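You operate a simulated robot arm through the tools that you are given. There is no shell and no other tool.

Carry out the task below with a simulated robot arm. There is one attempt and no reset: what you move stays moved.

Task
Put things in order on the top of the grey bench. At the end: the red wiping pad stands on top of the short black film roll; the white pad stands on top of the green rubber block; the pink pouch stands where the blue rubber block stood; the blue rubber block stands where the red wiping pad stood; whatever was shut is shut again. Leave all else as you found it, and nothing knocked over.

Only the result counts: the job must be done as asked and must still hold three seconds after the hand-in. Knocking over, shifting, dropping, spilling or breaking anything else fails it.

Robot
A 6-joint arm with a two-finger gripper, fixed in place. Base frame: the origin is on the floor under the middle of its stand, x ahead of it, y to its left, z up; the work surface is at about z = 860. Lengths are in mm, angles in rad, forces in N, time in s.
With the tool pointing down near the work surface it reaches from about 140 to 680 mm from the base axis. Its first joint turns from -1.152 to 1.152 rad. Payload 2.45 kg.
The TCP is the grasp point between the finger pads, 30 mm short of the fingertips. In the tool frame z runs along the fingers and y along their closing line. The gripper opens to 106 mm; its body begins 79 mm behind the TCP.
Orientation is that of the tool frame in the base frame, as a unit quaternion [x, y, z, w]. With the fingers straight down and closing along the base's y, the tool's x points along the base's -x, its y along +y and its z along -z.

Tools
- The arm moves only by the tool apply_moves. Its argument "motion" is a list of rows, each an object (a shift or turn left out is 0, a gripper value left out holds the last) with "rotation": the turn, a rotation vector about the tool's x, y, z in units of 5 degrees (1.0 is 5 degrees), a list of three; "xyz": the shift along the tool's x, y, z in units of 50 mm (1.0 is 50 mm), a list of three; "fingers": the opening in per cent of the stroke, from 0 (shut) to 100 (fully open). In form: [{"rotation": [rx, ry, rz], "xyz": [dx, dy, dz], "fingers": fingers}, ...]. A call has 1 to 20 rows; each row shifts and turns the commanded pose from where the row before left it, along the tool's axes as they then stand. A call with a number of a shift or a turn outside -1 to 1 is refused whole. Rows are played at 5 a second. More than 50 mm and 0.15 rad between two rows, or a gripper value outside its range, and nothing of the call is played. Where a pose cannot be reached the arm comes as near as it can. A force on the tool above 40 N (or 10 N above the force at the start of the call, whichever is more), or a blocked arm, ends the call early, and 0.2 s more pass. Each finger travels about 153 mm/s and halts on what it meets, pressing with about 37 N; the grip force reading is that of the motor and also rises with nothing between the fingers. The clock runs only during rows and for 0.2 s after the last one: add rows that do not move to give the fingers time. It gives the time, the measured TCP pose, the force on the tool (base axes), the opening and the grip force at its end, in the units of the frame above (readings bear some noise), with the torque about the TCP (base axes, N m) and any sound that the robot's microphone picked up, and new pictures: "views" is both (left out), scene, wrist or none.
- Cameras (640 x 400 px; columns grow to the right, rows downward): "scene" is fixed at [37.1, 398.4, 1408.1]; the picture's right is [-0.91, -0.41, 0.00], its down [-0.22, 0.48, -0.85] and it looks along [0.35, -0.77, -0.53] (base axes); focal length 355 px, centre (320, 200). "wrist" rides on the gripper at [76, -2, -106] in the tool frame; the picture's right is [0.02, 1.00, 0.00], its down [-0.78, 0.02, -0.62] and it looks along [-0.62, 0.01, 0.78] (tool axes); focal length 247 px, centre (320, 200). There is no depth. A picture from a camera that has moved, and an enlarged one, comes with that camera's place and axes in the base frame and with its lens.
- close_up(camera, box): a new picture of the part [left, top, right, bottom] of that camera's present view, enlarged. It takes no simulated time.
- close_job(): hands the job in; it is judged then, once.

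Places have to be worked out from the pictures, the camera data and where the tool is seen. Open the gripper and draw the arm clear of the work before you hand the job in, unless the task says otherwise.

The tools are called after "Request:" as a command line: name --argument value ..., lists and objects as JSON in quotes. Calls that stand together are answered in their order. apply_moves: Moves the arm, as the interface text tells. Its arguments: {"type":"object","properties":{"motion":{"type":"array"},"views":{"type":"string","enum":["both","scene","wrist","none"]}},"required":["motion"]} The other tools are called the same way: close_up (camera, box) takes an enlarged picture of a part of a camera's view; close_job () hands the job in.

At the start:

```text
time: 0.0
eef_pos: [425.6, -142.1, 1218.0]
orientation: [0.001, 1.0, -0.001, 0.001]
wrist_force: [0.0, -0.1, 1.0]
torque: [0.02, 0.0, 0.01]
width: 105.8
grip_force: 0.2
```

scene: 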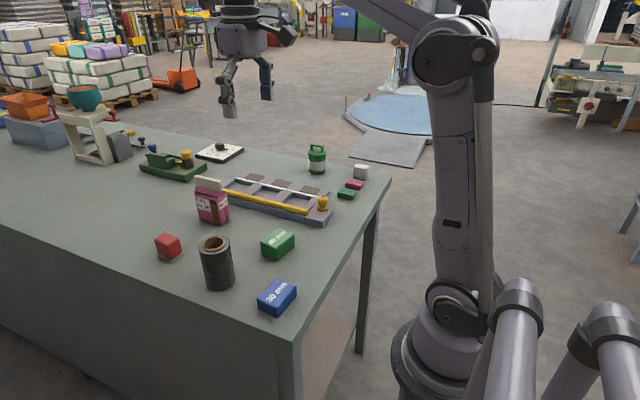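
wrist: 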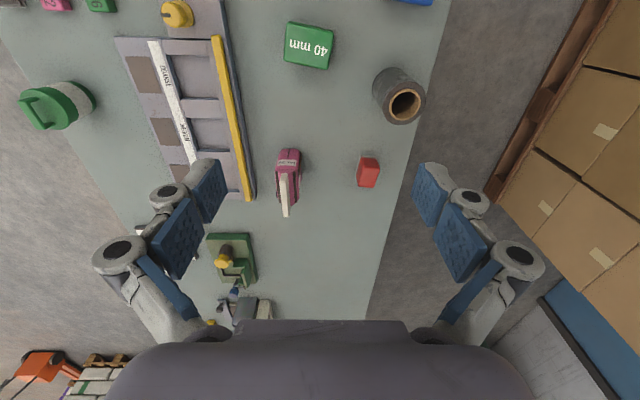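

I start by studying the present views in enlarged form, before moving anything.

Request:
close_up --camera "scene" --box '[140, 120, 400, 320]'

Request:
close_up --camera "wrist" --box '[0, 0, 460, 290]'

Request:
close_up --camera "scene" --box '[0, 80, 220, 220]'

```text
2.00 times, centred on (270, 220) of scene
camera zoom: at [37.1, 398.4, 1408.1], right [-0.91, -0.41, 0.0], down [-0.22, 0.48, -0.85], along [0.35, -0.77, -0.53], focal length 710 px, centre (420, 160)
```

zoom: 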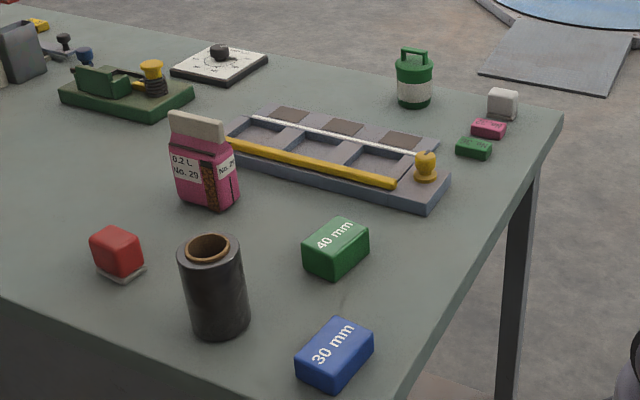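

```text
1.38 times, centred on (230, 145) of wrist
camera zoom: at [347.6, -143.3, 1325.5], right [-0.02, 1.0, 0.0], down [0.78, 0.02, 0.62], along [0.62, 0.01, -0.78], focal length 341 px, centre (444, 276)
```

zoom: 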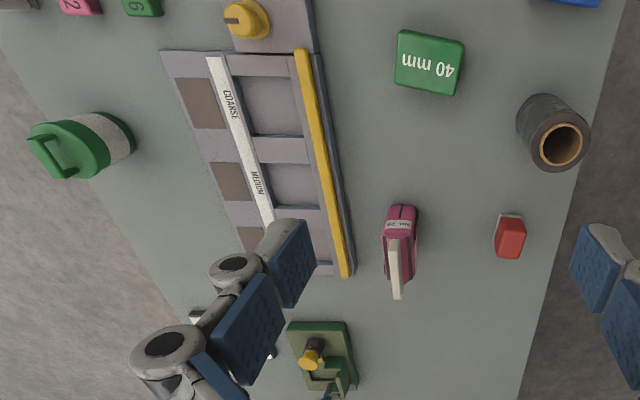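

```text
2.86 times, centred on (110, 150) of scene
camera zoom: at [37.1, 398.4, 1408.1], right [-0.91, -0.41, 0.0], down [-0.22, 0.48, -0.85], along [0.35, -0.77, -0.53], focal length 1014 px, centre (920, 343)
```

zoom: 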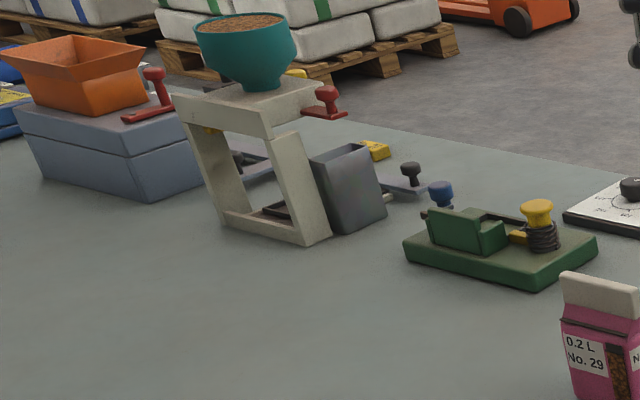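

The pictures show a red block-like pad, a black roll, green "40 mm" and blue "30 mm" blocks, a pink carton-like pouch, and small items at the right corner. I enlarge further to identify the white pad and anything that is shut.

Request:
close_up --camera "scene" --box '[300, 135, 400, 205]'

Request:
close_up --camera "scene" --box '[210, 160, 340, 240]'

Request:
close_up --camera "scene" --box '[130, 170, 250, 300]'

Request:
close_up --camera "scene" --box '[0, 90, 120, 170]'

Request:
close_up --camera "wrist" --box '[0, 0, 130, 80]'

Request:
close_up --camera "wrist" --box '[120, 220, 280, 330]'

```text
5.71 times, centred on (350, 170) of scene
camera zoom: at [37.1, 398.4, 1408.1], right [-0.91, -0.41, 0.0], down [-0.22, 0.48, -0.85], along [0.35, -0.77, -0.53], focal length 2029 px, centre (149, 371)
```

zoom: 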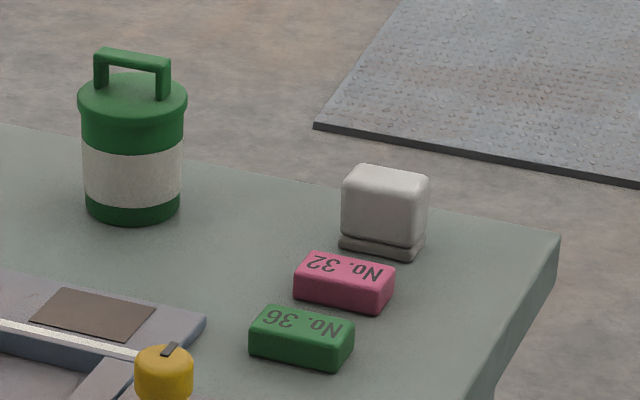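

```text
4.92 times, centred on (275, 200) of scene
camera zoom: at [37.1, 398.4, 1408.1], right [-0.91, -0.41, 0.0], down [-0.22, 0.48, -0.85], along [0.35, -0.77, -0.53], focal length 1748 px, centre (542, 200)
```

zoom: 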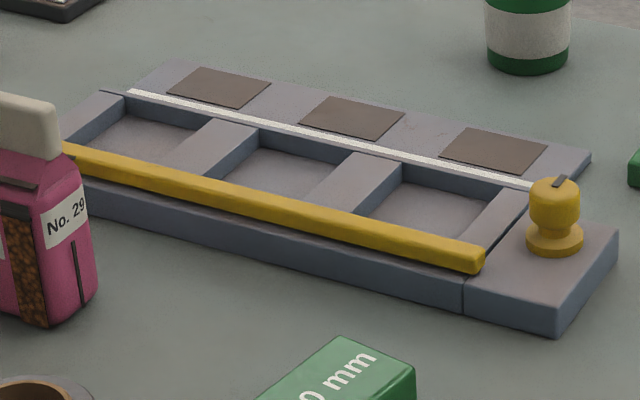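

```text
3.08 times, centred on (190, 235) of scene
camera zoom: at [37.1, 398.4, 1408.1], right [-0.91, -0.41, 0.0], down [-0.22, 0.48, -0.85], along [0.35, -0.77, -0.53], focal length 1092 px, centre (720, 92)
```

zoom: 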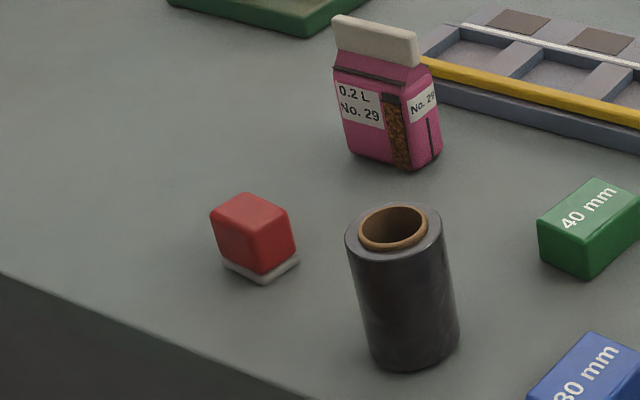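

```text
5.00 times, centred on (60, 130) of scene
camera zoom: at [37.1, 398.4, 1408.1], right [-0.91, -0.41, 0.0], down [-0.22, 0.48, -0.85], along [0.35, -0.77, -0.53], focal length 1775 px, centre (1620, 550)
```

zoom: 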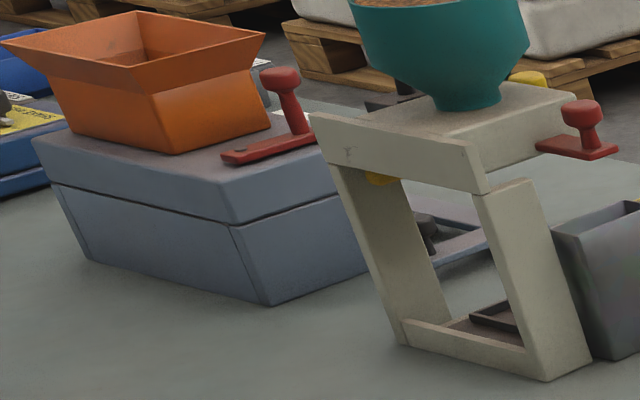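

```text
4.92 times, centred on (65, 40) of wrist
camera zoom: at [347.6, -143.3, 1325.5], right [-0.02, 1.0, 0.0], down [0.78, 0.02, 0.62], along [0.62, 0.01, -0.78], focal length 1216 px, centre (1575, 988)
```

zoom: 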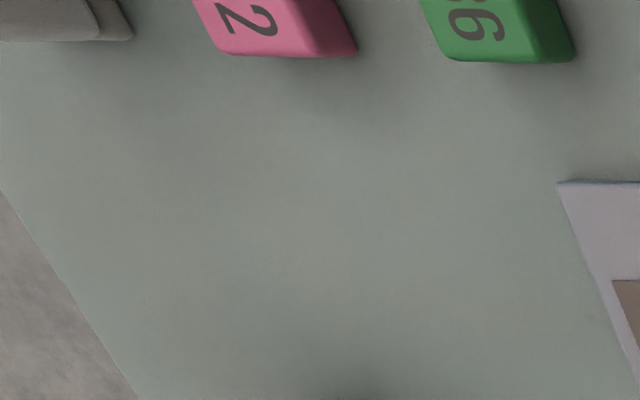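

```text
3.64 times, centred on (200, 275) of wrist
camera zoom: at [347.6, -143.3, 1325.5], right [-0.02, 1.0, 0.0], down [0.78, 0.02, 0.62], along [0.62, 0.01, -0.78], focal length 898 px, centre (756, -73)
```

zoom: 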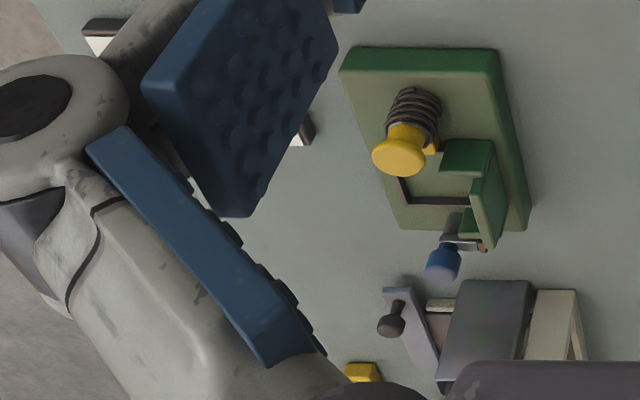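

Everything is identified: white pad at the bench corner (about x 336, y -577), red pad at (624, -38), roll at (470, -28), blue block at (318, -14), green block at (397, -155), pouch at (634, -213). I move to a survey pose from which the wrist camera looks at the red pad and roll.

Request:
apply_moves --motion '[{"xyz": [-0.1, 0.5, 0.6], "fingers": 100}, {"xyz": [-0.1, 0.5, 0.6]}, {"xyz": [0.1, 0.5, 0.6]}, {"xyz": [0.1, 0.5, 0.6]}, {"xyz": [0, 0, 0]}]'

```text
time: 1.2
eef_pos: [425.8, -41.2, 1096.3]
orientation: [0.0, 1.0, -0.001, 0.001]
wrist_force: [-0.1, -0.3, 0.8]
torque: [-0.01, -0.01, 0.01]
width: 106.0
grip_force: 0.1
camera wrist: at [347.4, -42.6, 1205.3], right [-0.02, 1.0, 0.0], down [0.78, 0.02, 0.62], along [0.62, 0.01, -0.78], focal length 247 px, centre (320, 200)
```

scene: 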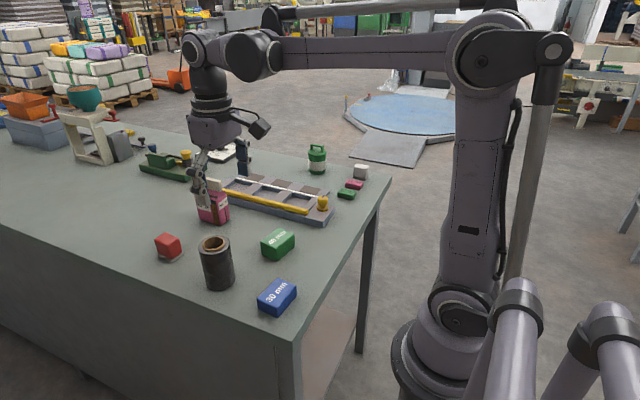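
wrist: 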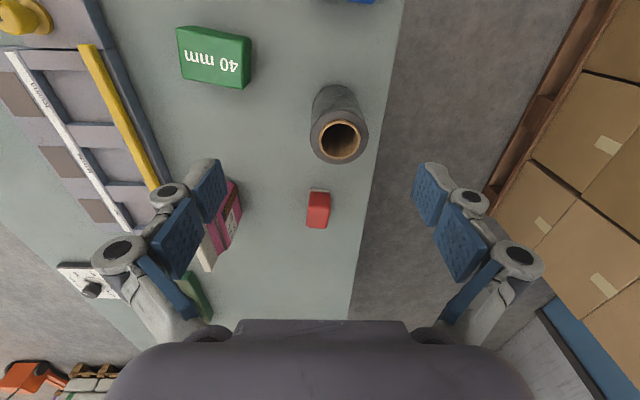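

The red pad lies nearly dead ahead and the roll just below the view's centre. I enlarge both to measure outline and yaw.

Request:
close_up --camera "wrist" --box '[280, 70, 400, 250]'

Request:
close_up --camera "wrist" --box '[290, 180, 350, 240]'

Request:
close_up --camera "wrist" --box '[160, 10, 280, 100]'

Request:
close_up --camera "scene" --box '[140, 220, 200, 270]'

```text
2.22 times, centred on (340, 160) of wrist
camera zoom: at [347.4, -42.6, 1205.3], right [-0.02, 1.0, 0.0], down [0.78, 0.02, 0.62], along [0.62, 0.01, -0.78], focal length 549 px, centre (276, 289)
```

zoom: 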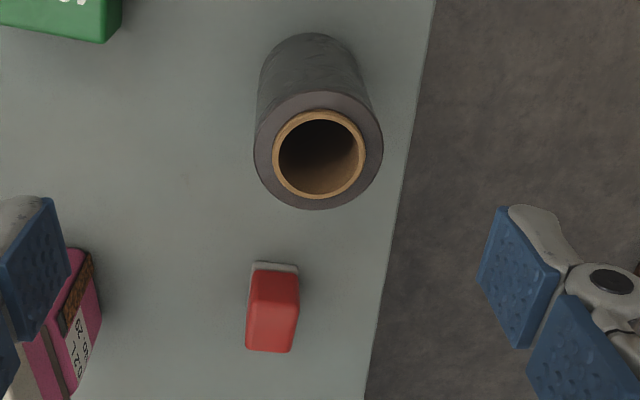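

```text
6.67 times, centred on (320, 210) of wrist
camera zoom: at [347.4, -42.6, 1205.3], right [-0.02, 1.0, 0.0], down [0.78, 0.02, 0.62], along [0.62, 0.01, -0.78], focal length 1646 px, centre (320, 133)
```

zoom: 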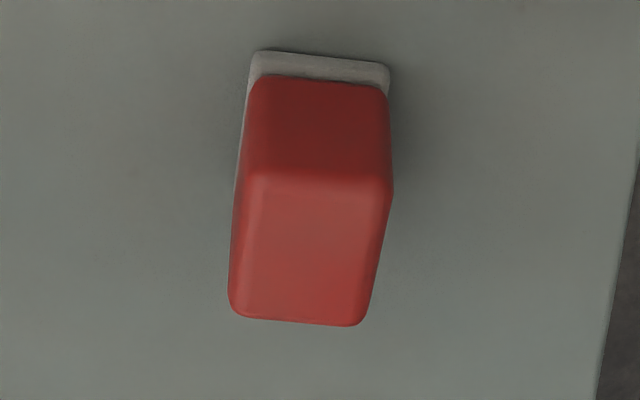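

```text
4.44 times, centred on (220, 55) of wrist
camera zoom: at [347.4, -42.6, 1205.3], right [-0.02, 1.0, 0.0], down [0.78, 0.02, 0.62], along [0.62, 0.01, -0.78], focal length 1098 px, centre (764, 844)
```

zoom: 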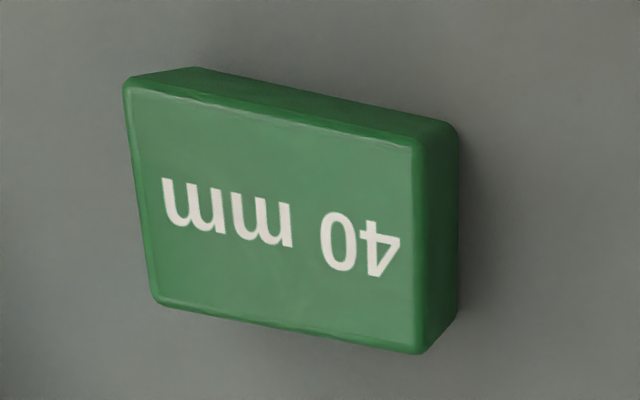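

```text
8.00 times, centred on (170, 245) of scene
camera zoom: at [37.1, 398.5, 1408.1], right [-0.91, -0.41, 0.0], down [-0.22, 0.48, -0.85], along [0.35, -0.77, -0.53], focal length 2841 px, centre (1520, -160)
```

zoom: 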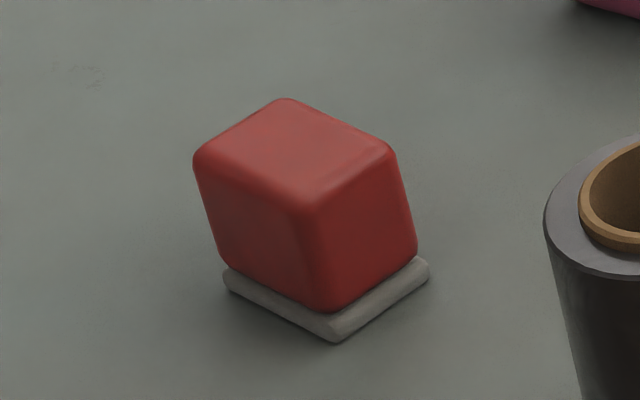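

From the scene close-up I get the red pad's base about 50 x 35 mm centred near (615, -34), long axis yaw about -7°, top near z 908; the roll's top is near z 947. I go closer above the pad for a more exact fix, staying above the roll.

Request:
apply_moves --motion '[{"xyz": [-0.6, 0.03, 0.3]}, {"xyz": [-0.6, 0.03, 0.4]}, {"xyz": [-0.6, 0.03, 0.5]}, {"xyz": [-0.6, 0.03, 0.5]}, {"xyz": [0, 0, 0]}]'

```text
time: 2.4
eef_pos: [546.0, -35.6, 1011.9]
orientation: [0.001, 1.0, -0.001, 0.002]
wrist_force: [-0.2, 0.1, -0.2]
torque: [0.02, 0.0, -0.02]
width: 106.1
grip_force: 0.1
camera wrist: at [468.6, -37.2, 1120.9], right [-0.02, 1.0, 0.0], down [0.78, 0.02, 0.62], along [0.62, 0.01, -0.78], focal length 247 px, centre (320, 200)
```

scene: 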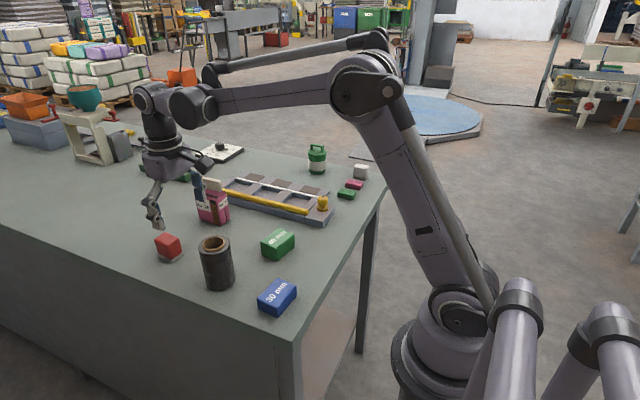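
wrist: 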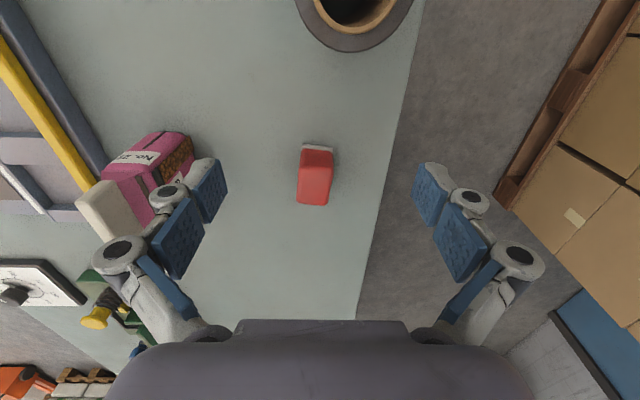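

The pad is now well in view between the fingers. I enlarge to read its corners.

Request:
close_up --camera "wrist" --box '[280, 130, 360, 220]'

Request:
close_up --camera "wrist" --box '[80, 120, 230, 250]'

```text
4.44 times, centred on (320, 175) of wrist
camera zoom: at [468.6, -37.2, 1120.9], right [-0.02, 1.0, 0.0], down [0.78, 0.02, 0.62], along [0.62, 0.01, -0.78], focal length 1098 px, centre (320, 311)
```

zoom: 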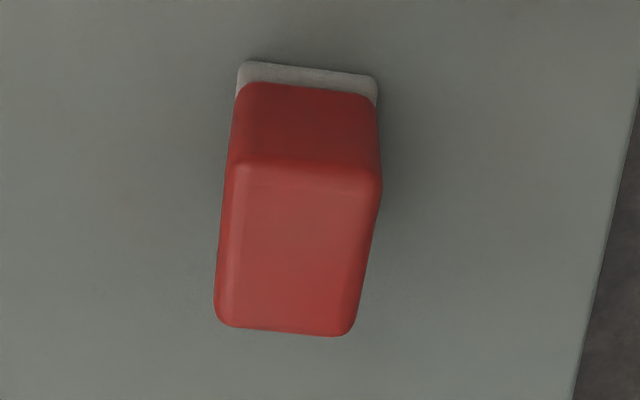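

```text
3.08 times, centred on (155, 185) of wrist
camera zoom: at [468.6, -37.2, 1120.9], right [-0.02, 1.0, 0.0], down [0.78, 0.02, 0.62], along [0.62, 0.01, -0.78], focal length 760 px, centre (828, 246)
```

zoom: 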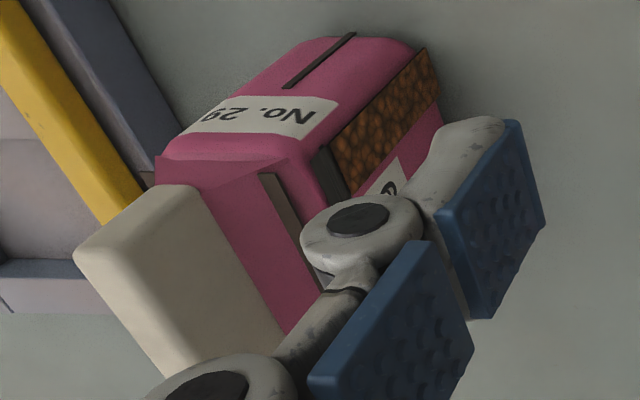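

From this closer view I get the pad's centre near (618, -41), yaw about -6°. I go above it, turn the jaws to match and check the centring before descending.

Request:
apply_moves --motion '[{"xyz": [-0.7, -0.05, 0.4]}, {"xyz": [-0.7, -0.05, 0.4]}, {"rotation": [0, 0, 0.6]}, {"rotation": [0, 0, 0.6]}, {"xyz": [0, 0, 0]}]'

Request:
close_up --camera "wrist" --box '[220, 90, 420, 215]'

```text
time: 3.6
eef_pos: [616.3, -40.3, 973.0]
orientation: [0.053, 0.999, -0.001, 0.001]
wrist_force: [0.7, 0.0, 0.7]
torque: [-0.01, 0.0, -0.01]
width: 106.1
grip_force: 0.0
camera wrist: at [538.7, -35.1, 1080.7], right [0.09, 1.0, 0.0], down [0.78, -0.07, 0.62], along [0.62, -0.05, -0.78], focal length 247 px, centre (320, 200)
```

scene: 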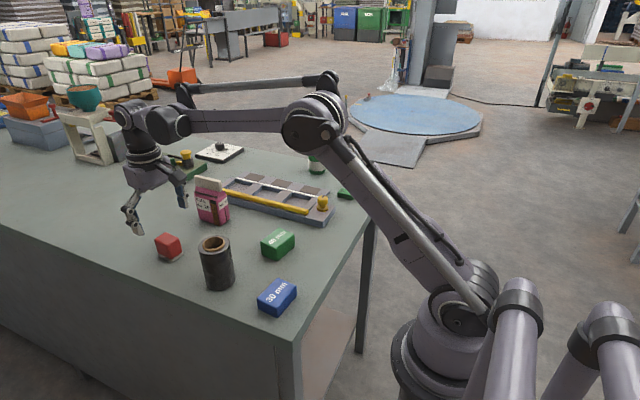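
wrist: 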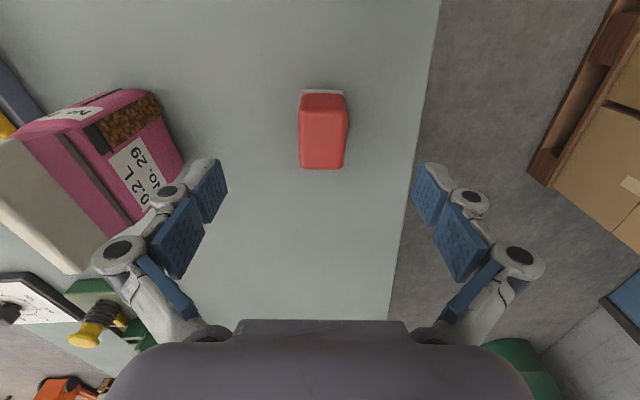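

```text
3.20 times, centred on (320, 152) of wrist
camera zoom: at [538.7, -35.1, 1080.7], right [0.09, 1.0, 0.0], down [0.78, -0.07, 0.62], along [0.62, -0.05, -0.78], focal length 790 px, centre (320, 352)
```

zoom: 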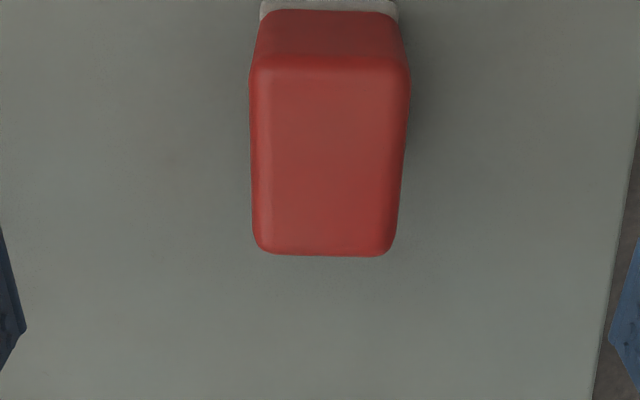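

The jaws are aligned with the pad: it sits about 1 mm off the jaw centre and about 3.5 mm ahead. I correct that and descend to z 896 with open fingers.

Request:
apply_moves --motion '[{"xyz": [-0.07, 0.02, 0.4]}, {"xyz": [0, 0, 0.4]}, {"xyz": [0, 0, 0.4]}, {"xyz": [0, 0, 0.32]}, {"xyz": [0, 0, 0]}]'

```text
time: 4.8
eef_pos: [620.4, -41.1, 897.0]
orientation: [0.054, 0.999, -0.001, 0.001]
wrist_force: [-0.2, -0.7, -0.4]
torque: [-0.02, -0.03, 0.01]
width: 106.0
grip_force: 0.1
camera wrist: at [542.3, -34.9, 1004.5], right [0.08, 1.0, 0.0], down [0.78, -0.06, 0.62], along [0.62, -0.05, -0.78], focal length 247 px, centre (320, 200)
```

scene: 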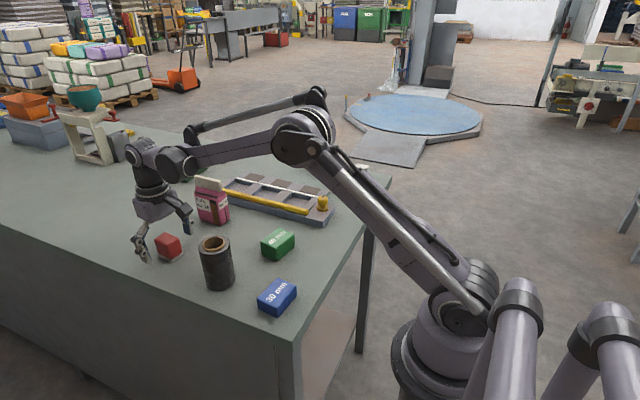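
wrist: 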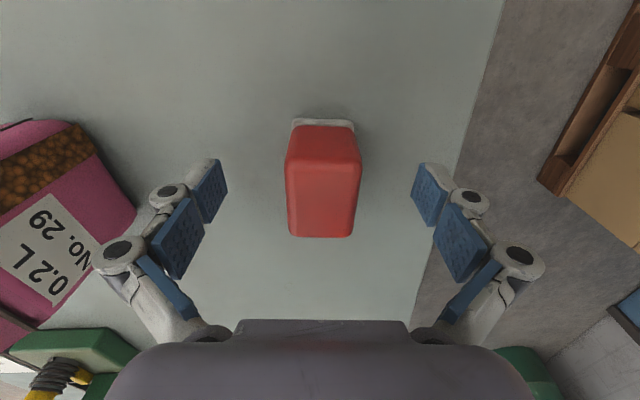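

The pad sits about 2 mm toward the right finger; I shift by that and close in stages, then hold to let the grip settle.

Request:
apply_moves --motion '[{"xyz": [0, 0.03, 0]}, {"fingers": 60}, {"fingers": 42}, {"fingers": 30}, {"fingers": 0}, {"xyz": [0, 0, 0]}, {"xyz": [0, 0, 0]}]'

```text
time: 6.4
eef_pos: [619.5, -40.3, 896.9]
orientation: [0.053, 0.999, -0.001, 0.001]
wrist_force: [0.3, -0.4, 0.7]
torque: [0.04, -0.04, -0.01]
width: 34.9
grip_force: 36.4
camera wrist: at [542.4, -33.5, 1004.9], right [0.08, 1.0, 0.0], down [0.78, -0.06, 0.62], along [0.62, -0.05, -0.78], focal length 247 px, centre (320, 200)
```

scene: 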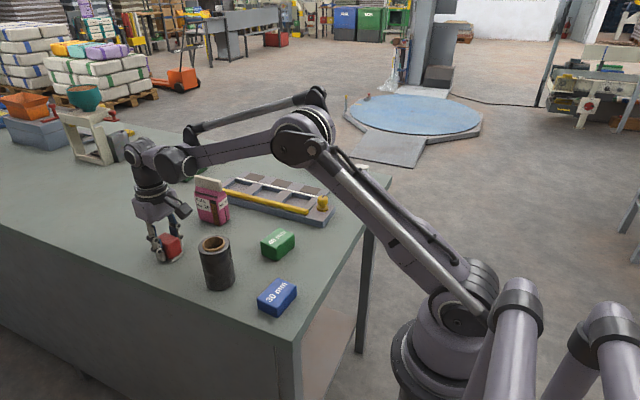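
wrist: 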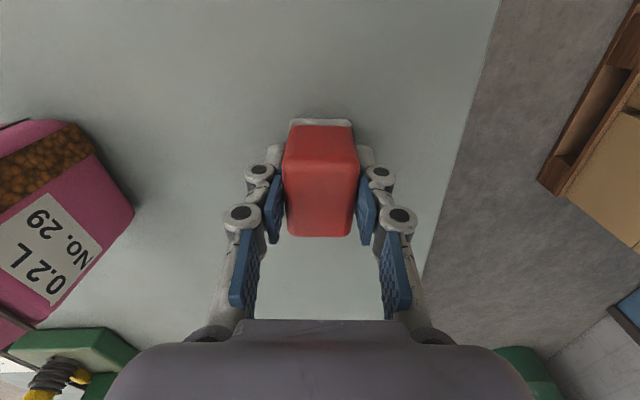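

Grip holds at 34.9 mm with the pad centred on the TCP, so its original spot is about (620, -40). I lift straight up, then go back toward the roll so that it shows in the upper part of the wrist view.

Request:
apply_moves --motion '[{"xyz": [0, 0, -0.2]}, {"xyz": [0, 0, -0.4]}, {"xyz": [0, 0, -0.7]}, {"xyz": [0, 0, -0.8]}, {"xyz": [0, 0, -0.8]}, {"xyz": [0, 0, -0.36]}, {"xyz": [0.4, 0.02, 0]}, {"xyz": [0.7, 0.05, 0]}, {"xyz": [0.7, 0.05, 0]}, {"xyz": [0.53, 0.03, 0]}, {"xyz": [0, 0, 0]}]'

Request:
close_up --camera "wrist" --box '[230, 0, 430, 125]'

```text
time: 8.8
eef_pos: [503.6, -17.4, 1061.1]
orientation: [0.054, 0.999, -0.001, 0.001]
wrist_force: [-0.3, 0.6, -0.3]
torque: [-0.03, -0.04, -0.03]
width: 35.0
grip_force: 36.8
camera wrist: at [427.0, -12.1, 1168.1], right [0.08, 1.0, 0.0], down [0.78, -0.06, 0.62], along [0.62, -0.05, -0.78], focal length 247 px, centre (320, 200)
```

scene: 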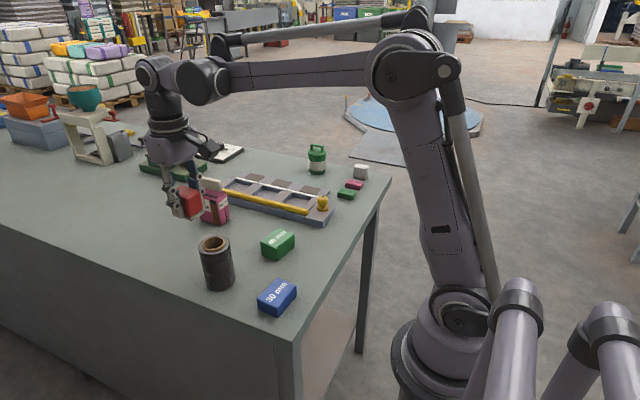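
wrist: 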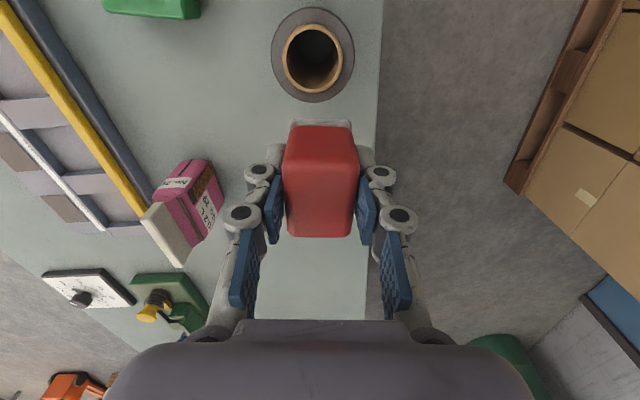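

```text
3.20 times, centred on (330, 62) of wrist
camera zoom: at [427.0, -12.1, 1168.1], right [0.08, 1.0, 0.0], down [0.78, -0.06, 0.62], along [0.62, -0.05, -0.78], focal length 790 px, centre (288, 640)
```

zoom: 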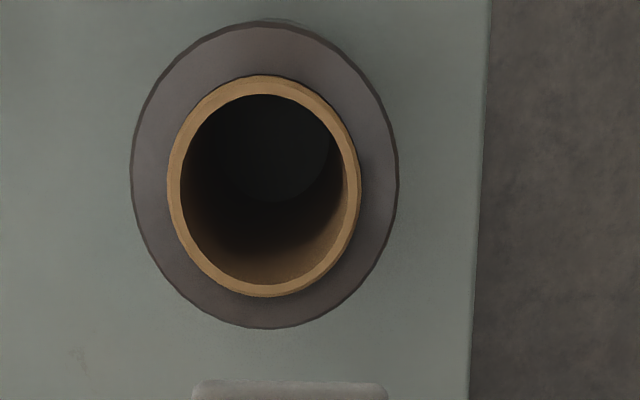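

The roll's core rim protrudes a little above the film; I place the roll's axis at about (460, -21.5), rim near z 950. I move the pad above it and come down to about 10 mm above contact.

Request:
apply_moves --motion '[{"xyz": [0.43, -0.087, 0]}, {"xyz": [0.43, -0.087, 0]}, {"xyz": [0, 0, 0.4]}, {"xyz": [0, 0, 0.4]}, {"xyz": [0, 0, 0.3]}, {"xyz": [0, 0, 0]}]'

Request:
close_up --camera "scene" --box '[160, 190, 270, 300]'

```text
time: 10.2
eef_pos: [461.2, -22.4, 1003.2]
orientation: [0.053, 0.999, -0.001, 0.001]
wrist_force: [-0.2, 0.2, -0.7]
torque: [-0.01, 0.01, 0.03]
width: 34.9
grip_force: 36.8
camera wrist: at [383.5, -16.8, 1112.2], right [0.08, 1.0, 0.0], down [0.78, -0.06, 0.62], along [0.62, -0.05, -0.78], focal length 247 px, centre (320, 200)
```

scene: 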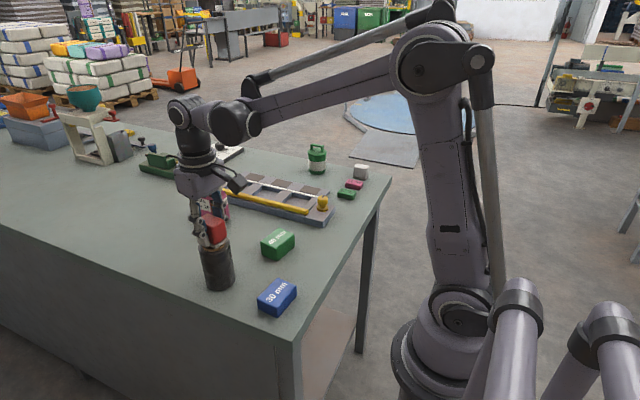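
wrist: 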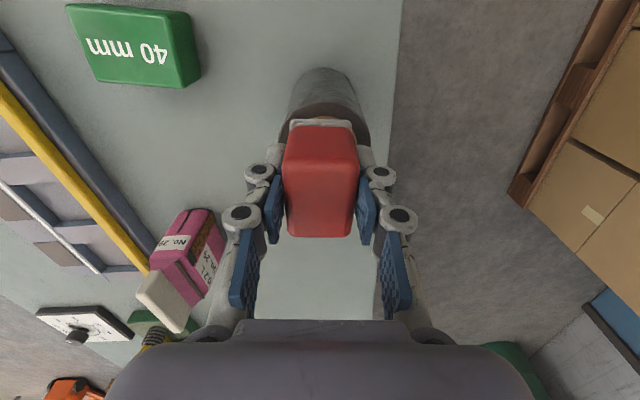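

```text
3.64 times, centred on (215, 245) of scene
camera zoom: at [37.1, 398.4, 1408.1], right [-0.91, -0.41, 0.0], down [-0.22, 0.48, -0.85], along [0.35, -0.77, -0.53], focal length 1291 px, centre (702, 36)
```

zoom: 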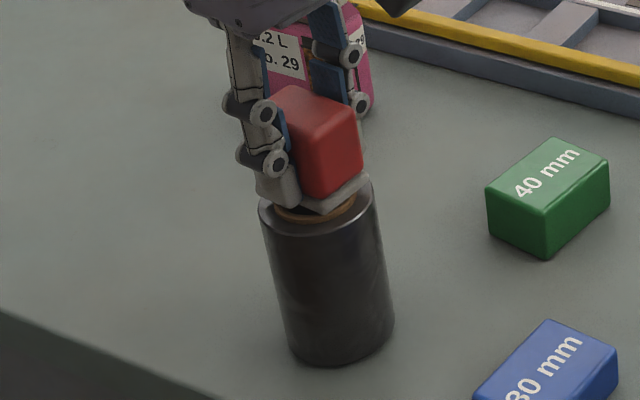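

The pad's base is a few mm above the core rim and looks centred on the roll. I lower in 2 mm steps while watching the force.

Request:
apply_moves --motion '[{"xyz": [0, 0, 0.04]}, {"xyz": [0, 0, 0.04]}, {"xyz": [0, 0, 0.04]}]' --views "none"

Request:
close_up --camera "scene" --box '[190, 220, 250, 270]'

```text
time: 11.0
eef_pos: [460.4, -23.0, 1001.3]
orientation: [0.052, 0.999, -0.001, 0.0]
wrist_force: [-2.4, 0.2, 11.1]
torque: [-0.14, 0.1, 0.03]
width: 34.6
grip_force: 37.5
stopped in row 3: the force on the tool passed its limit at 45 N (the readings are from after the stop); the commanded pose is now the measured one
```

```text
8.00 times, centred on (220, 245) of scene
camera zoom: at [36.9, 398.4, 1408.1], right [-0.91, -0.41, 0.0], down [-0.22, 0.48, -0.85], along [0.35, -0.77, -0.53], focal length 2841 px, centre (1120, -160)
```

zoom: 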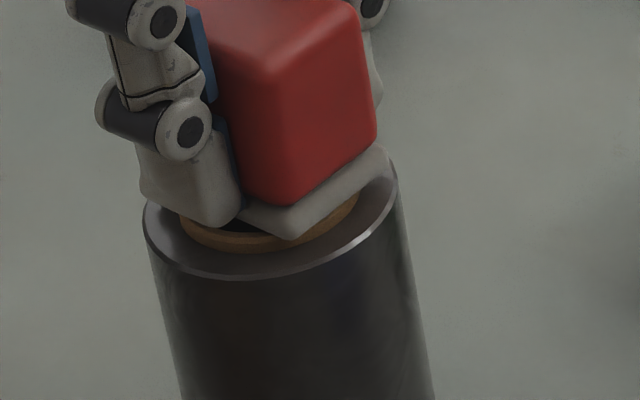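

Contact came earlier than expected, with the rim near z 964: the base now sits on the core rim and the tool reads 11 N. I relieve the pressure by 1 mm before opening.

Request:
apply_moves --motion '[{"xyz": [0, 0, -0.02]}, {"xyz": [0, 0, 0]}]' --views "wrist"

```text
time: 11.6
eef_pos: [461.1, -22.9, 1002.1]
orientation: [0.053, 0.999, 0.0, 0.001]
wrist_force: [-0.8, 0.0, -1.5]
torque: [-0.01, 0.0, 0.04]
width: 35.0
grip_force: 37.6
camera wrist: at [383.9, -16.8, 1109.5], right [0.08, 1.0, 0.0], down [0.78, -0.06, 0.62], along [0.62, -0.05, -0.78], focal length 247 px, centre (320, 200)
```

wrist: 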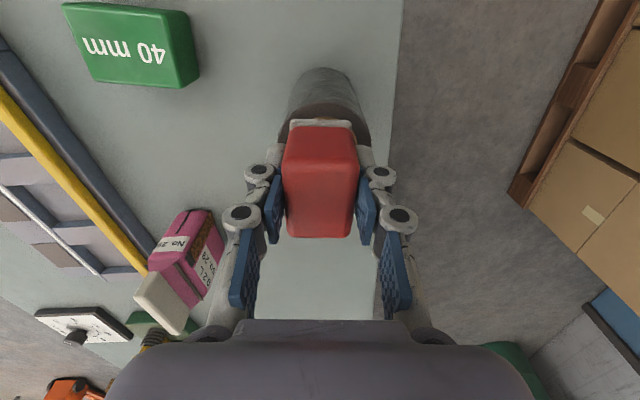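

The force is near zero with the pad just touching. I ease down half a millimetre and open the fingers in steps.

Request:
apply_moves --motion '[{"xyz": [0, 0, 0.01]}, {"fingers": 36}, {"fingers": 42}, {"fingers": 52}, {"fingers": 62}, {"xyz": [0, 0, 0]}]'

Request:
close_up --camera "scene" --box '[180, 210, 260, 300]'

```text
time: 13.0
eef_pos: [459.9, -22.2, 1000.8]
orientation: [0.052, 0.999, 0.0, 0.001]
wrist_force: [0.4, 0.2, 0.1]
torque: [-0.04, 0.02, -0.02]
width: 65.7
grip_force: 0.0
camera wrist: at [383.7, -17.0, 1109.3], right [0.08, 1.0, 0.0], down [0.78, -0.06, 0.62], along [0.62, -0.05, -0.78], focal length 247 px, centre (320, 200)
```

scene: 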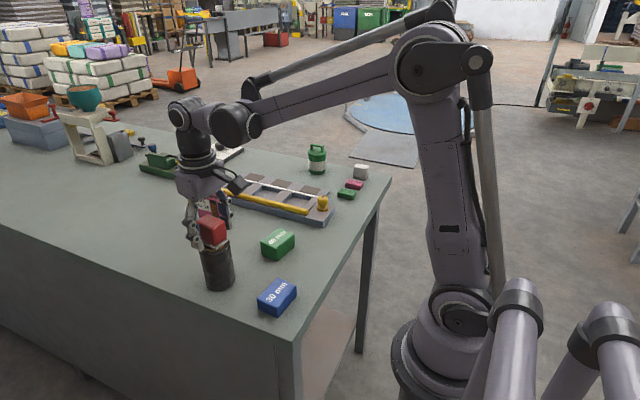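
wrist: 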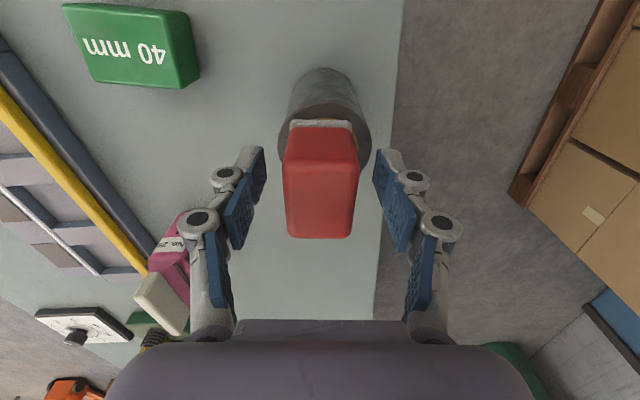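

```text
4.44 times, centred on (220, 255) of scene
camera zoom: at [37.1, 398.4, 1408.1], right [-0.91, -0.41, 0.0], down [-0.22, 0.48, -0.85], along [0.35, -0.77, -0.53], focal length 1578 px, centre (764, -44)
```

zoom: 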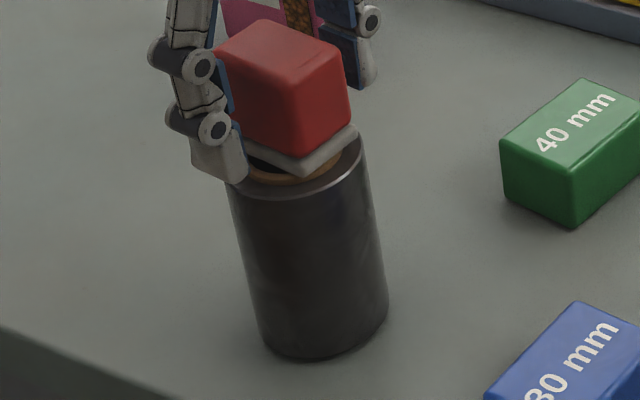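

The pad stands on the roll with clear gaps to both fingers. I rise straight up and inspect the stack.

Request:
apply_moves --motion '[{"xyz": [0, 0, -0.2]}, {"xyz": [0, 0, -0.4]}, {"xyz": [0, 0, -0.6]}, {"xyz": [0, 0, -0.6]}, {"xyz": [0.6, 0, -0.2]}, {"xyz": [0.8, 0, 0], "fingers": 100}, {"xyz": [0.8, 0, 0]}, {"xyz": [0.8, 0, 0]}, {"xyz": [0, 0, 0]}]'

Request:
close_up --camera "scene" --box '[180, 205, 260, 300]'

Request:
close_up --camera "wrist" --box '[220, 60, 420, 260]'

```text
time: 15.0
eef_pos: [311.9, -6.9, 1099.8]
orientation: [0.053, 0.999, -0.001, 0.002]
wrist_force: [0.2, -0.1, 0.2]
torque: [0.03, 0.0, 0.02]
width: 106.1
grip_force: 0.2
camera wrist: at [234.2, -0.4, 1207.6], right [0.08, 1.0, 0.0], down [0.78, -0.06, 0.62], along [0.62, -0.05, -0.78], focal length 247 px, centre (320, 200)
```

scene: 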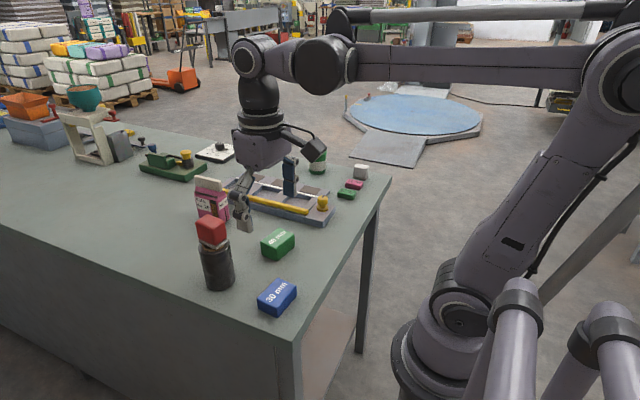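
wrist: 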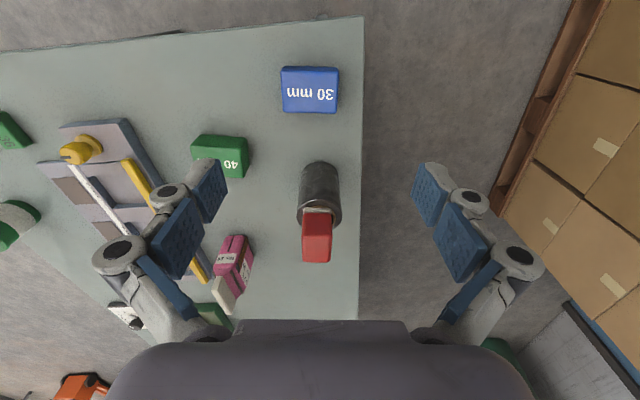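

```text
4.21 times, centred on (220, 252) of scene
camera zoom: at [37.1, 398.4, 1408.1], right [-0.91, -0.41, 0.0], down [-0.22, 0.48, -0.85], along [0.35, -0.77, -0.53], focal length 1495 px, centre (741, -21)
```

zoom: 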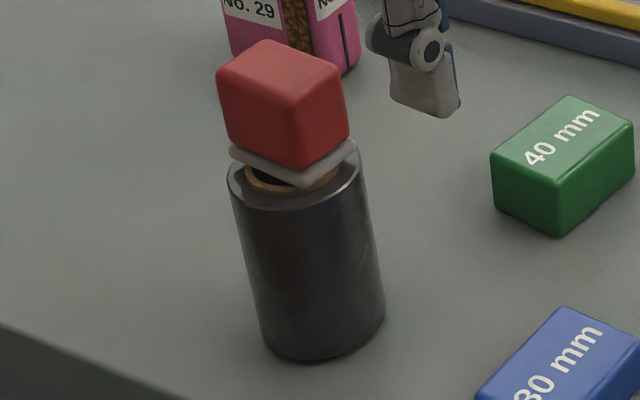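

```text
2.00 times, centred on (320, 160) of wrist
camera zoom: at [234.2, -0.4, 1207.6], right [0.08, 1.0, 0.0], down [0.78, -0.06, 0.62], along [0.62, -0.05, -0.78], focal length 494 px, centre (320, 280)
```

zoom: 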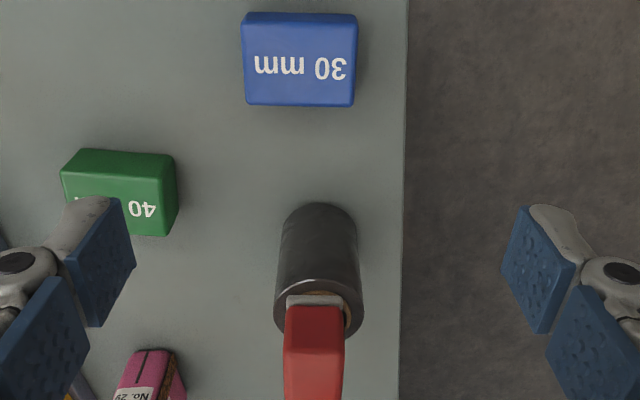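

The red pad stands level on the roll, within 2–3 mm of its centre. Now I enlarge the blue block to fix its pose before touching it.

Request:
close_up --camera "wrist" --box '[260, 50, 360, 130]'

Request:
close_up --camera "scene" --box '[245, 265, 310, 325]'

Request:
close_up --camera "scene" --box '[250, 220, 310, 270]'

```text
5.00 times, centred on (310, 90) of wrist
camera zoom: at [234.2, -0.4, 1207.6], right [0.08, 1.0, 0.0], down [0.78, -0.06, 0.62], along [0.62, -0.05, -0.78], focal length 1235 px, centre (370, 750)
```

zoom: 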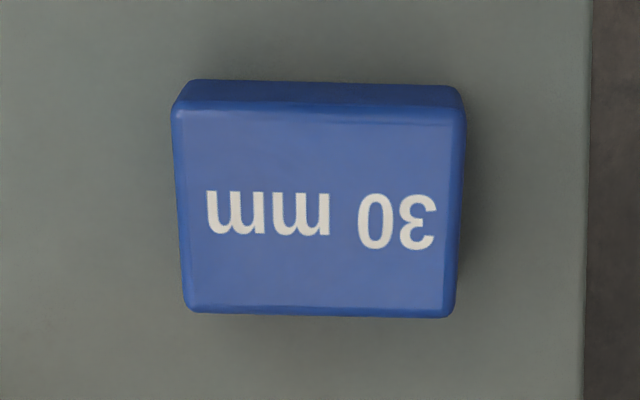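

```text
6.67 times, centred on (278, 295) of scene
camera zoom: at [37.1, 398.4, 1408.1], right [-0.91, -0.41, 0.0], down [-0.22, 0.48, -0.85], along [0.35, -0.77, -0.53], focal length 2367 px, centre (603, -433)
```

zoom: 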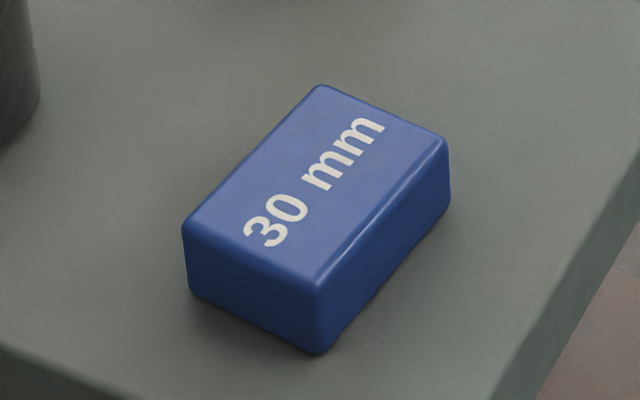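

```text
8.00 times, centred on (280, 245) of scene
camera zoom: at [37.1, 398.4, 1408.1], right [-0.91, -0.41, 0.0], down [-0.22, 0.48, -0.85], along [0.35, -0.77, -0.53], focal length 2841 px, centre (640, -160)
```

zoom: 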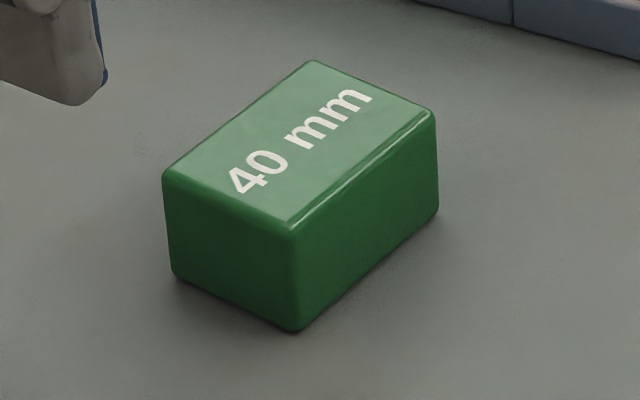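

The blue block is about 68 x 47 x 30 mm with its centre near (318.5, -20) and yaw about -6°, the same as the jaws now. I move above it and check the centring.

Request:
apply_moves --motion '[{"xyz": [-0.16, -0.24, 0.4]}, {"xyz": [0, 0, 0.8]}, {"xyz": [0, 0, 0.8]}, {"xyz": [0, 0, 0.6]}, {"xyz": [0, 0, 0]}]'

Request:
close_up --camera "wrist" --box '[220, 90, 420, 215]'

```text
time: 16.2
eef_pos: [319.4, -17.8, 970.4]
orientation: [0.052, 0.999, -0.001, 0.001]
wrist_force: [-0.4, 0.2, 0.1]
torque: [0.0, 0.01, 0.06]
width: 105.9
grip_force: 0.0
camera wrist: at [241.8, -13.1, 1078.7], right [0.08, 1.0, 0.0], down [0.78, -0.06, 0.62], along [0.62, -0.05, -0.78], focal length 247 px, centre (320, 200)
```

scene: 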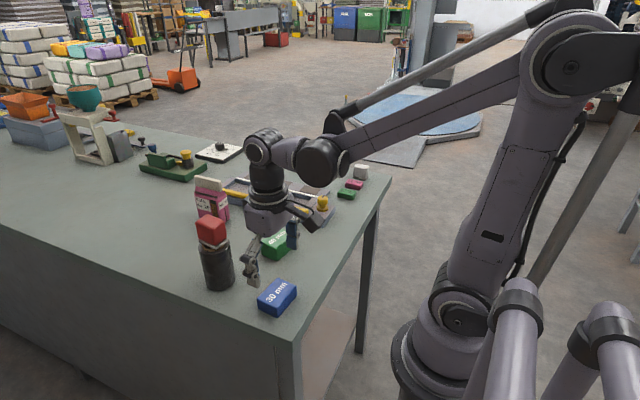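
wrist: 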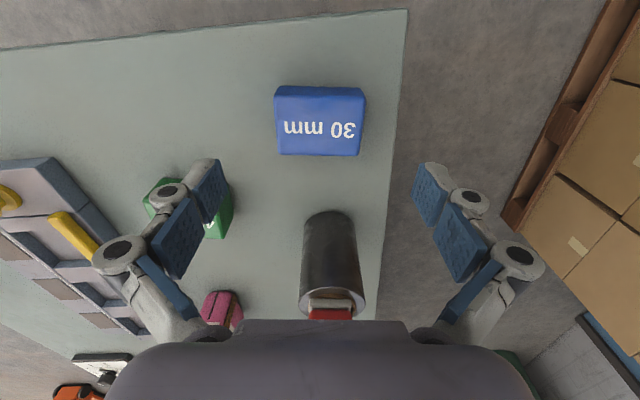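

```text
3.20 times, centred on (320, 152) of wrist
camera zoom: at [241.8, -13.1, 1078.7], right [0.08, 1.0, 0.0], down [0.78, -0.06, 0.62], along [0.62, -0.05, -0.78], focal length 790 px, centre (320, 352)
```

zoom: 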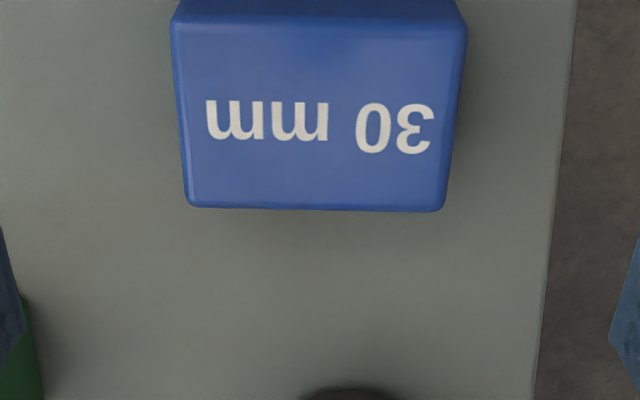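

The block is within about 1 mm of the jaw centre and aligned; its spot is about (320, -19). I descend to z 893 with open fingers.

Request:
apply_moves --motion '[{"xyz": [-0.02, -0.01, 0.4]}, {"xyz": [0, 0, 0.4]}, {"xyz": [0, 0, 0.4]}, {"xyz": [0, 0, 0.2]}, {"xyz": [0, 0, 0.13]}, {"xyz": [0, 0, 0]}]'

```text
time: 17.6
eef_pos: [320.4, -20.0, 894.5]
orientation: [0.052, 0.999, -0.001, 0.002]
wrist_force: [0.0, 0.5, -0.2]
torque: [-0.03, 0.02, 0.02]
width: 105.9
grip_force: 0.0
camera wrist: at [242.6, -14.2, 1002.2], right [0.08, 1.0, 0.0], down [0.78, -0.06, 0.62], along [0.62, -0.05, -0.78], focal length 247 px, centre (320, 200)
```

scene: 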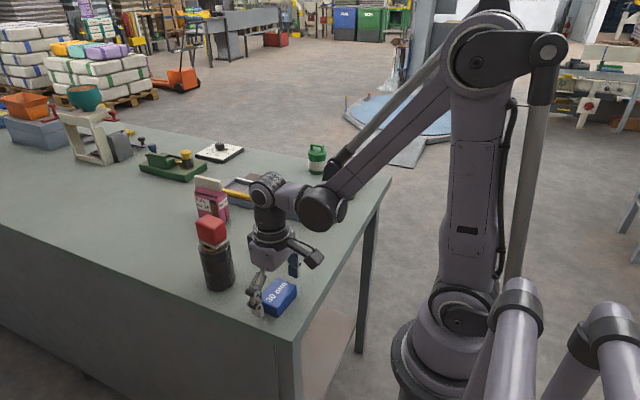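
wrist: 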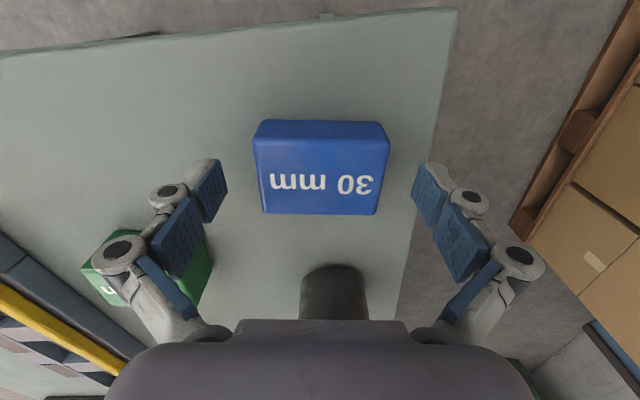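

The block is centred between the fingers. I close in stages and hold.

Request:
apply_moves --motion '[{"xyz": [0, 0, 0.03], "fingers": 80}, {"fingers": 70}, {"fingers": 60}, {"fingers": 0}, {"xyz": [0, 0, 0]}, {"xyz": [0, 0, 0]}]'

```text
time: 19.0
eef_pos: [319.3, -20.4, 893.3]
orientation: [0.053, 0.999, -0.001, 0.002]
wrist_force: [-0.3, 1.5, 9.3]
torque: [0.17, -0.01, -0.04]
width: 69.2
grip_force: 37.1
camera wrist: at [242.8, -14.1, 1001.1], right [0.08, 1.0, 0.0], down [0.78, -0.06, 0.62], along [0.62, -0.05, -0.78], focal length 247 px, centre (320, 200)
```

scene: 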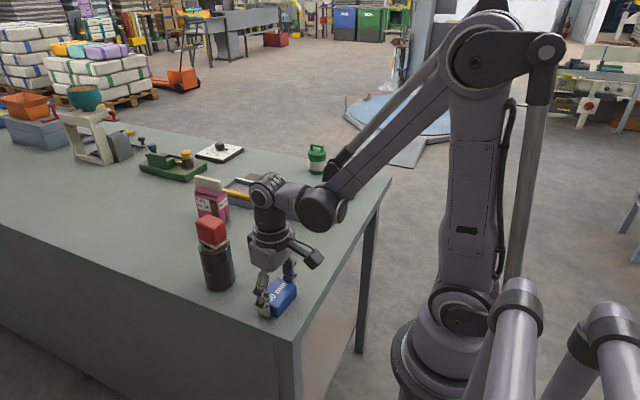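
wrist: 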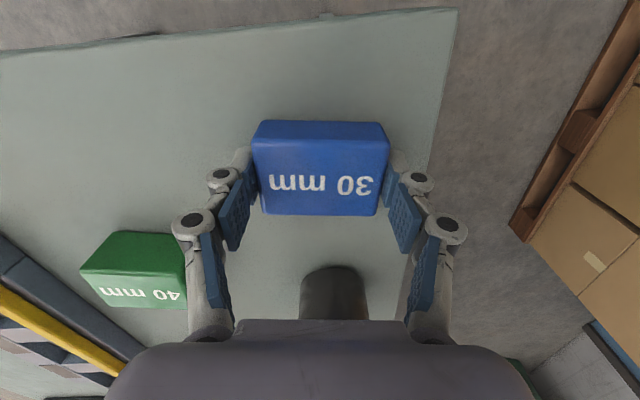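

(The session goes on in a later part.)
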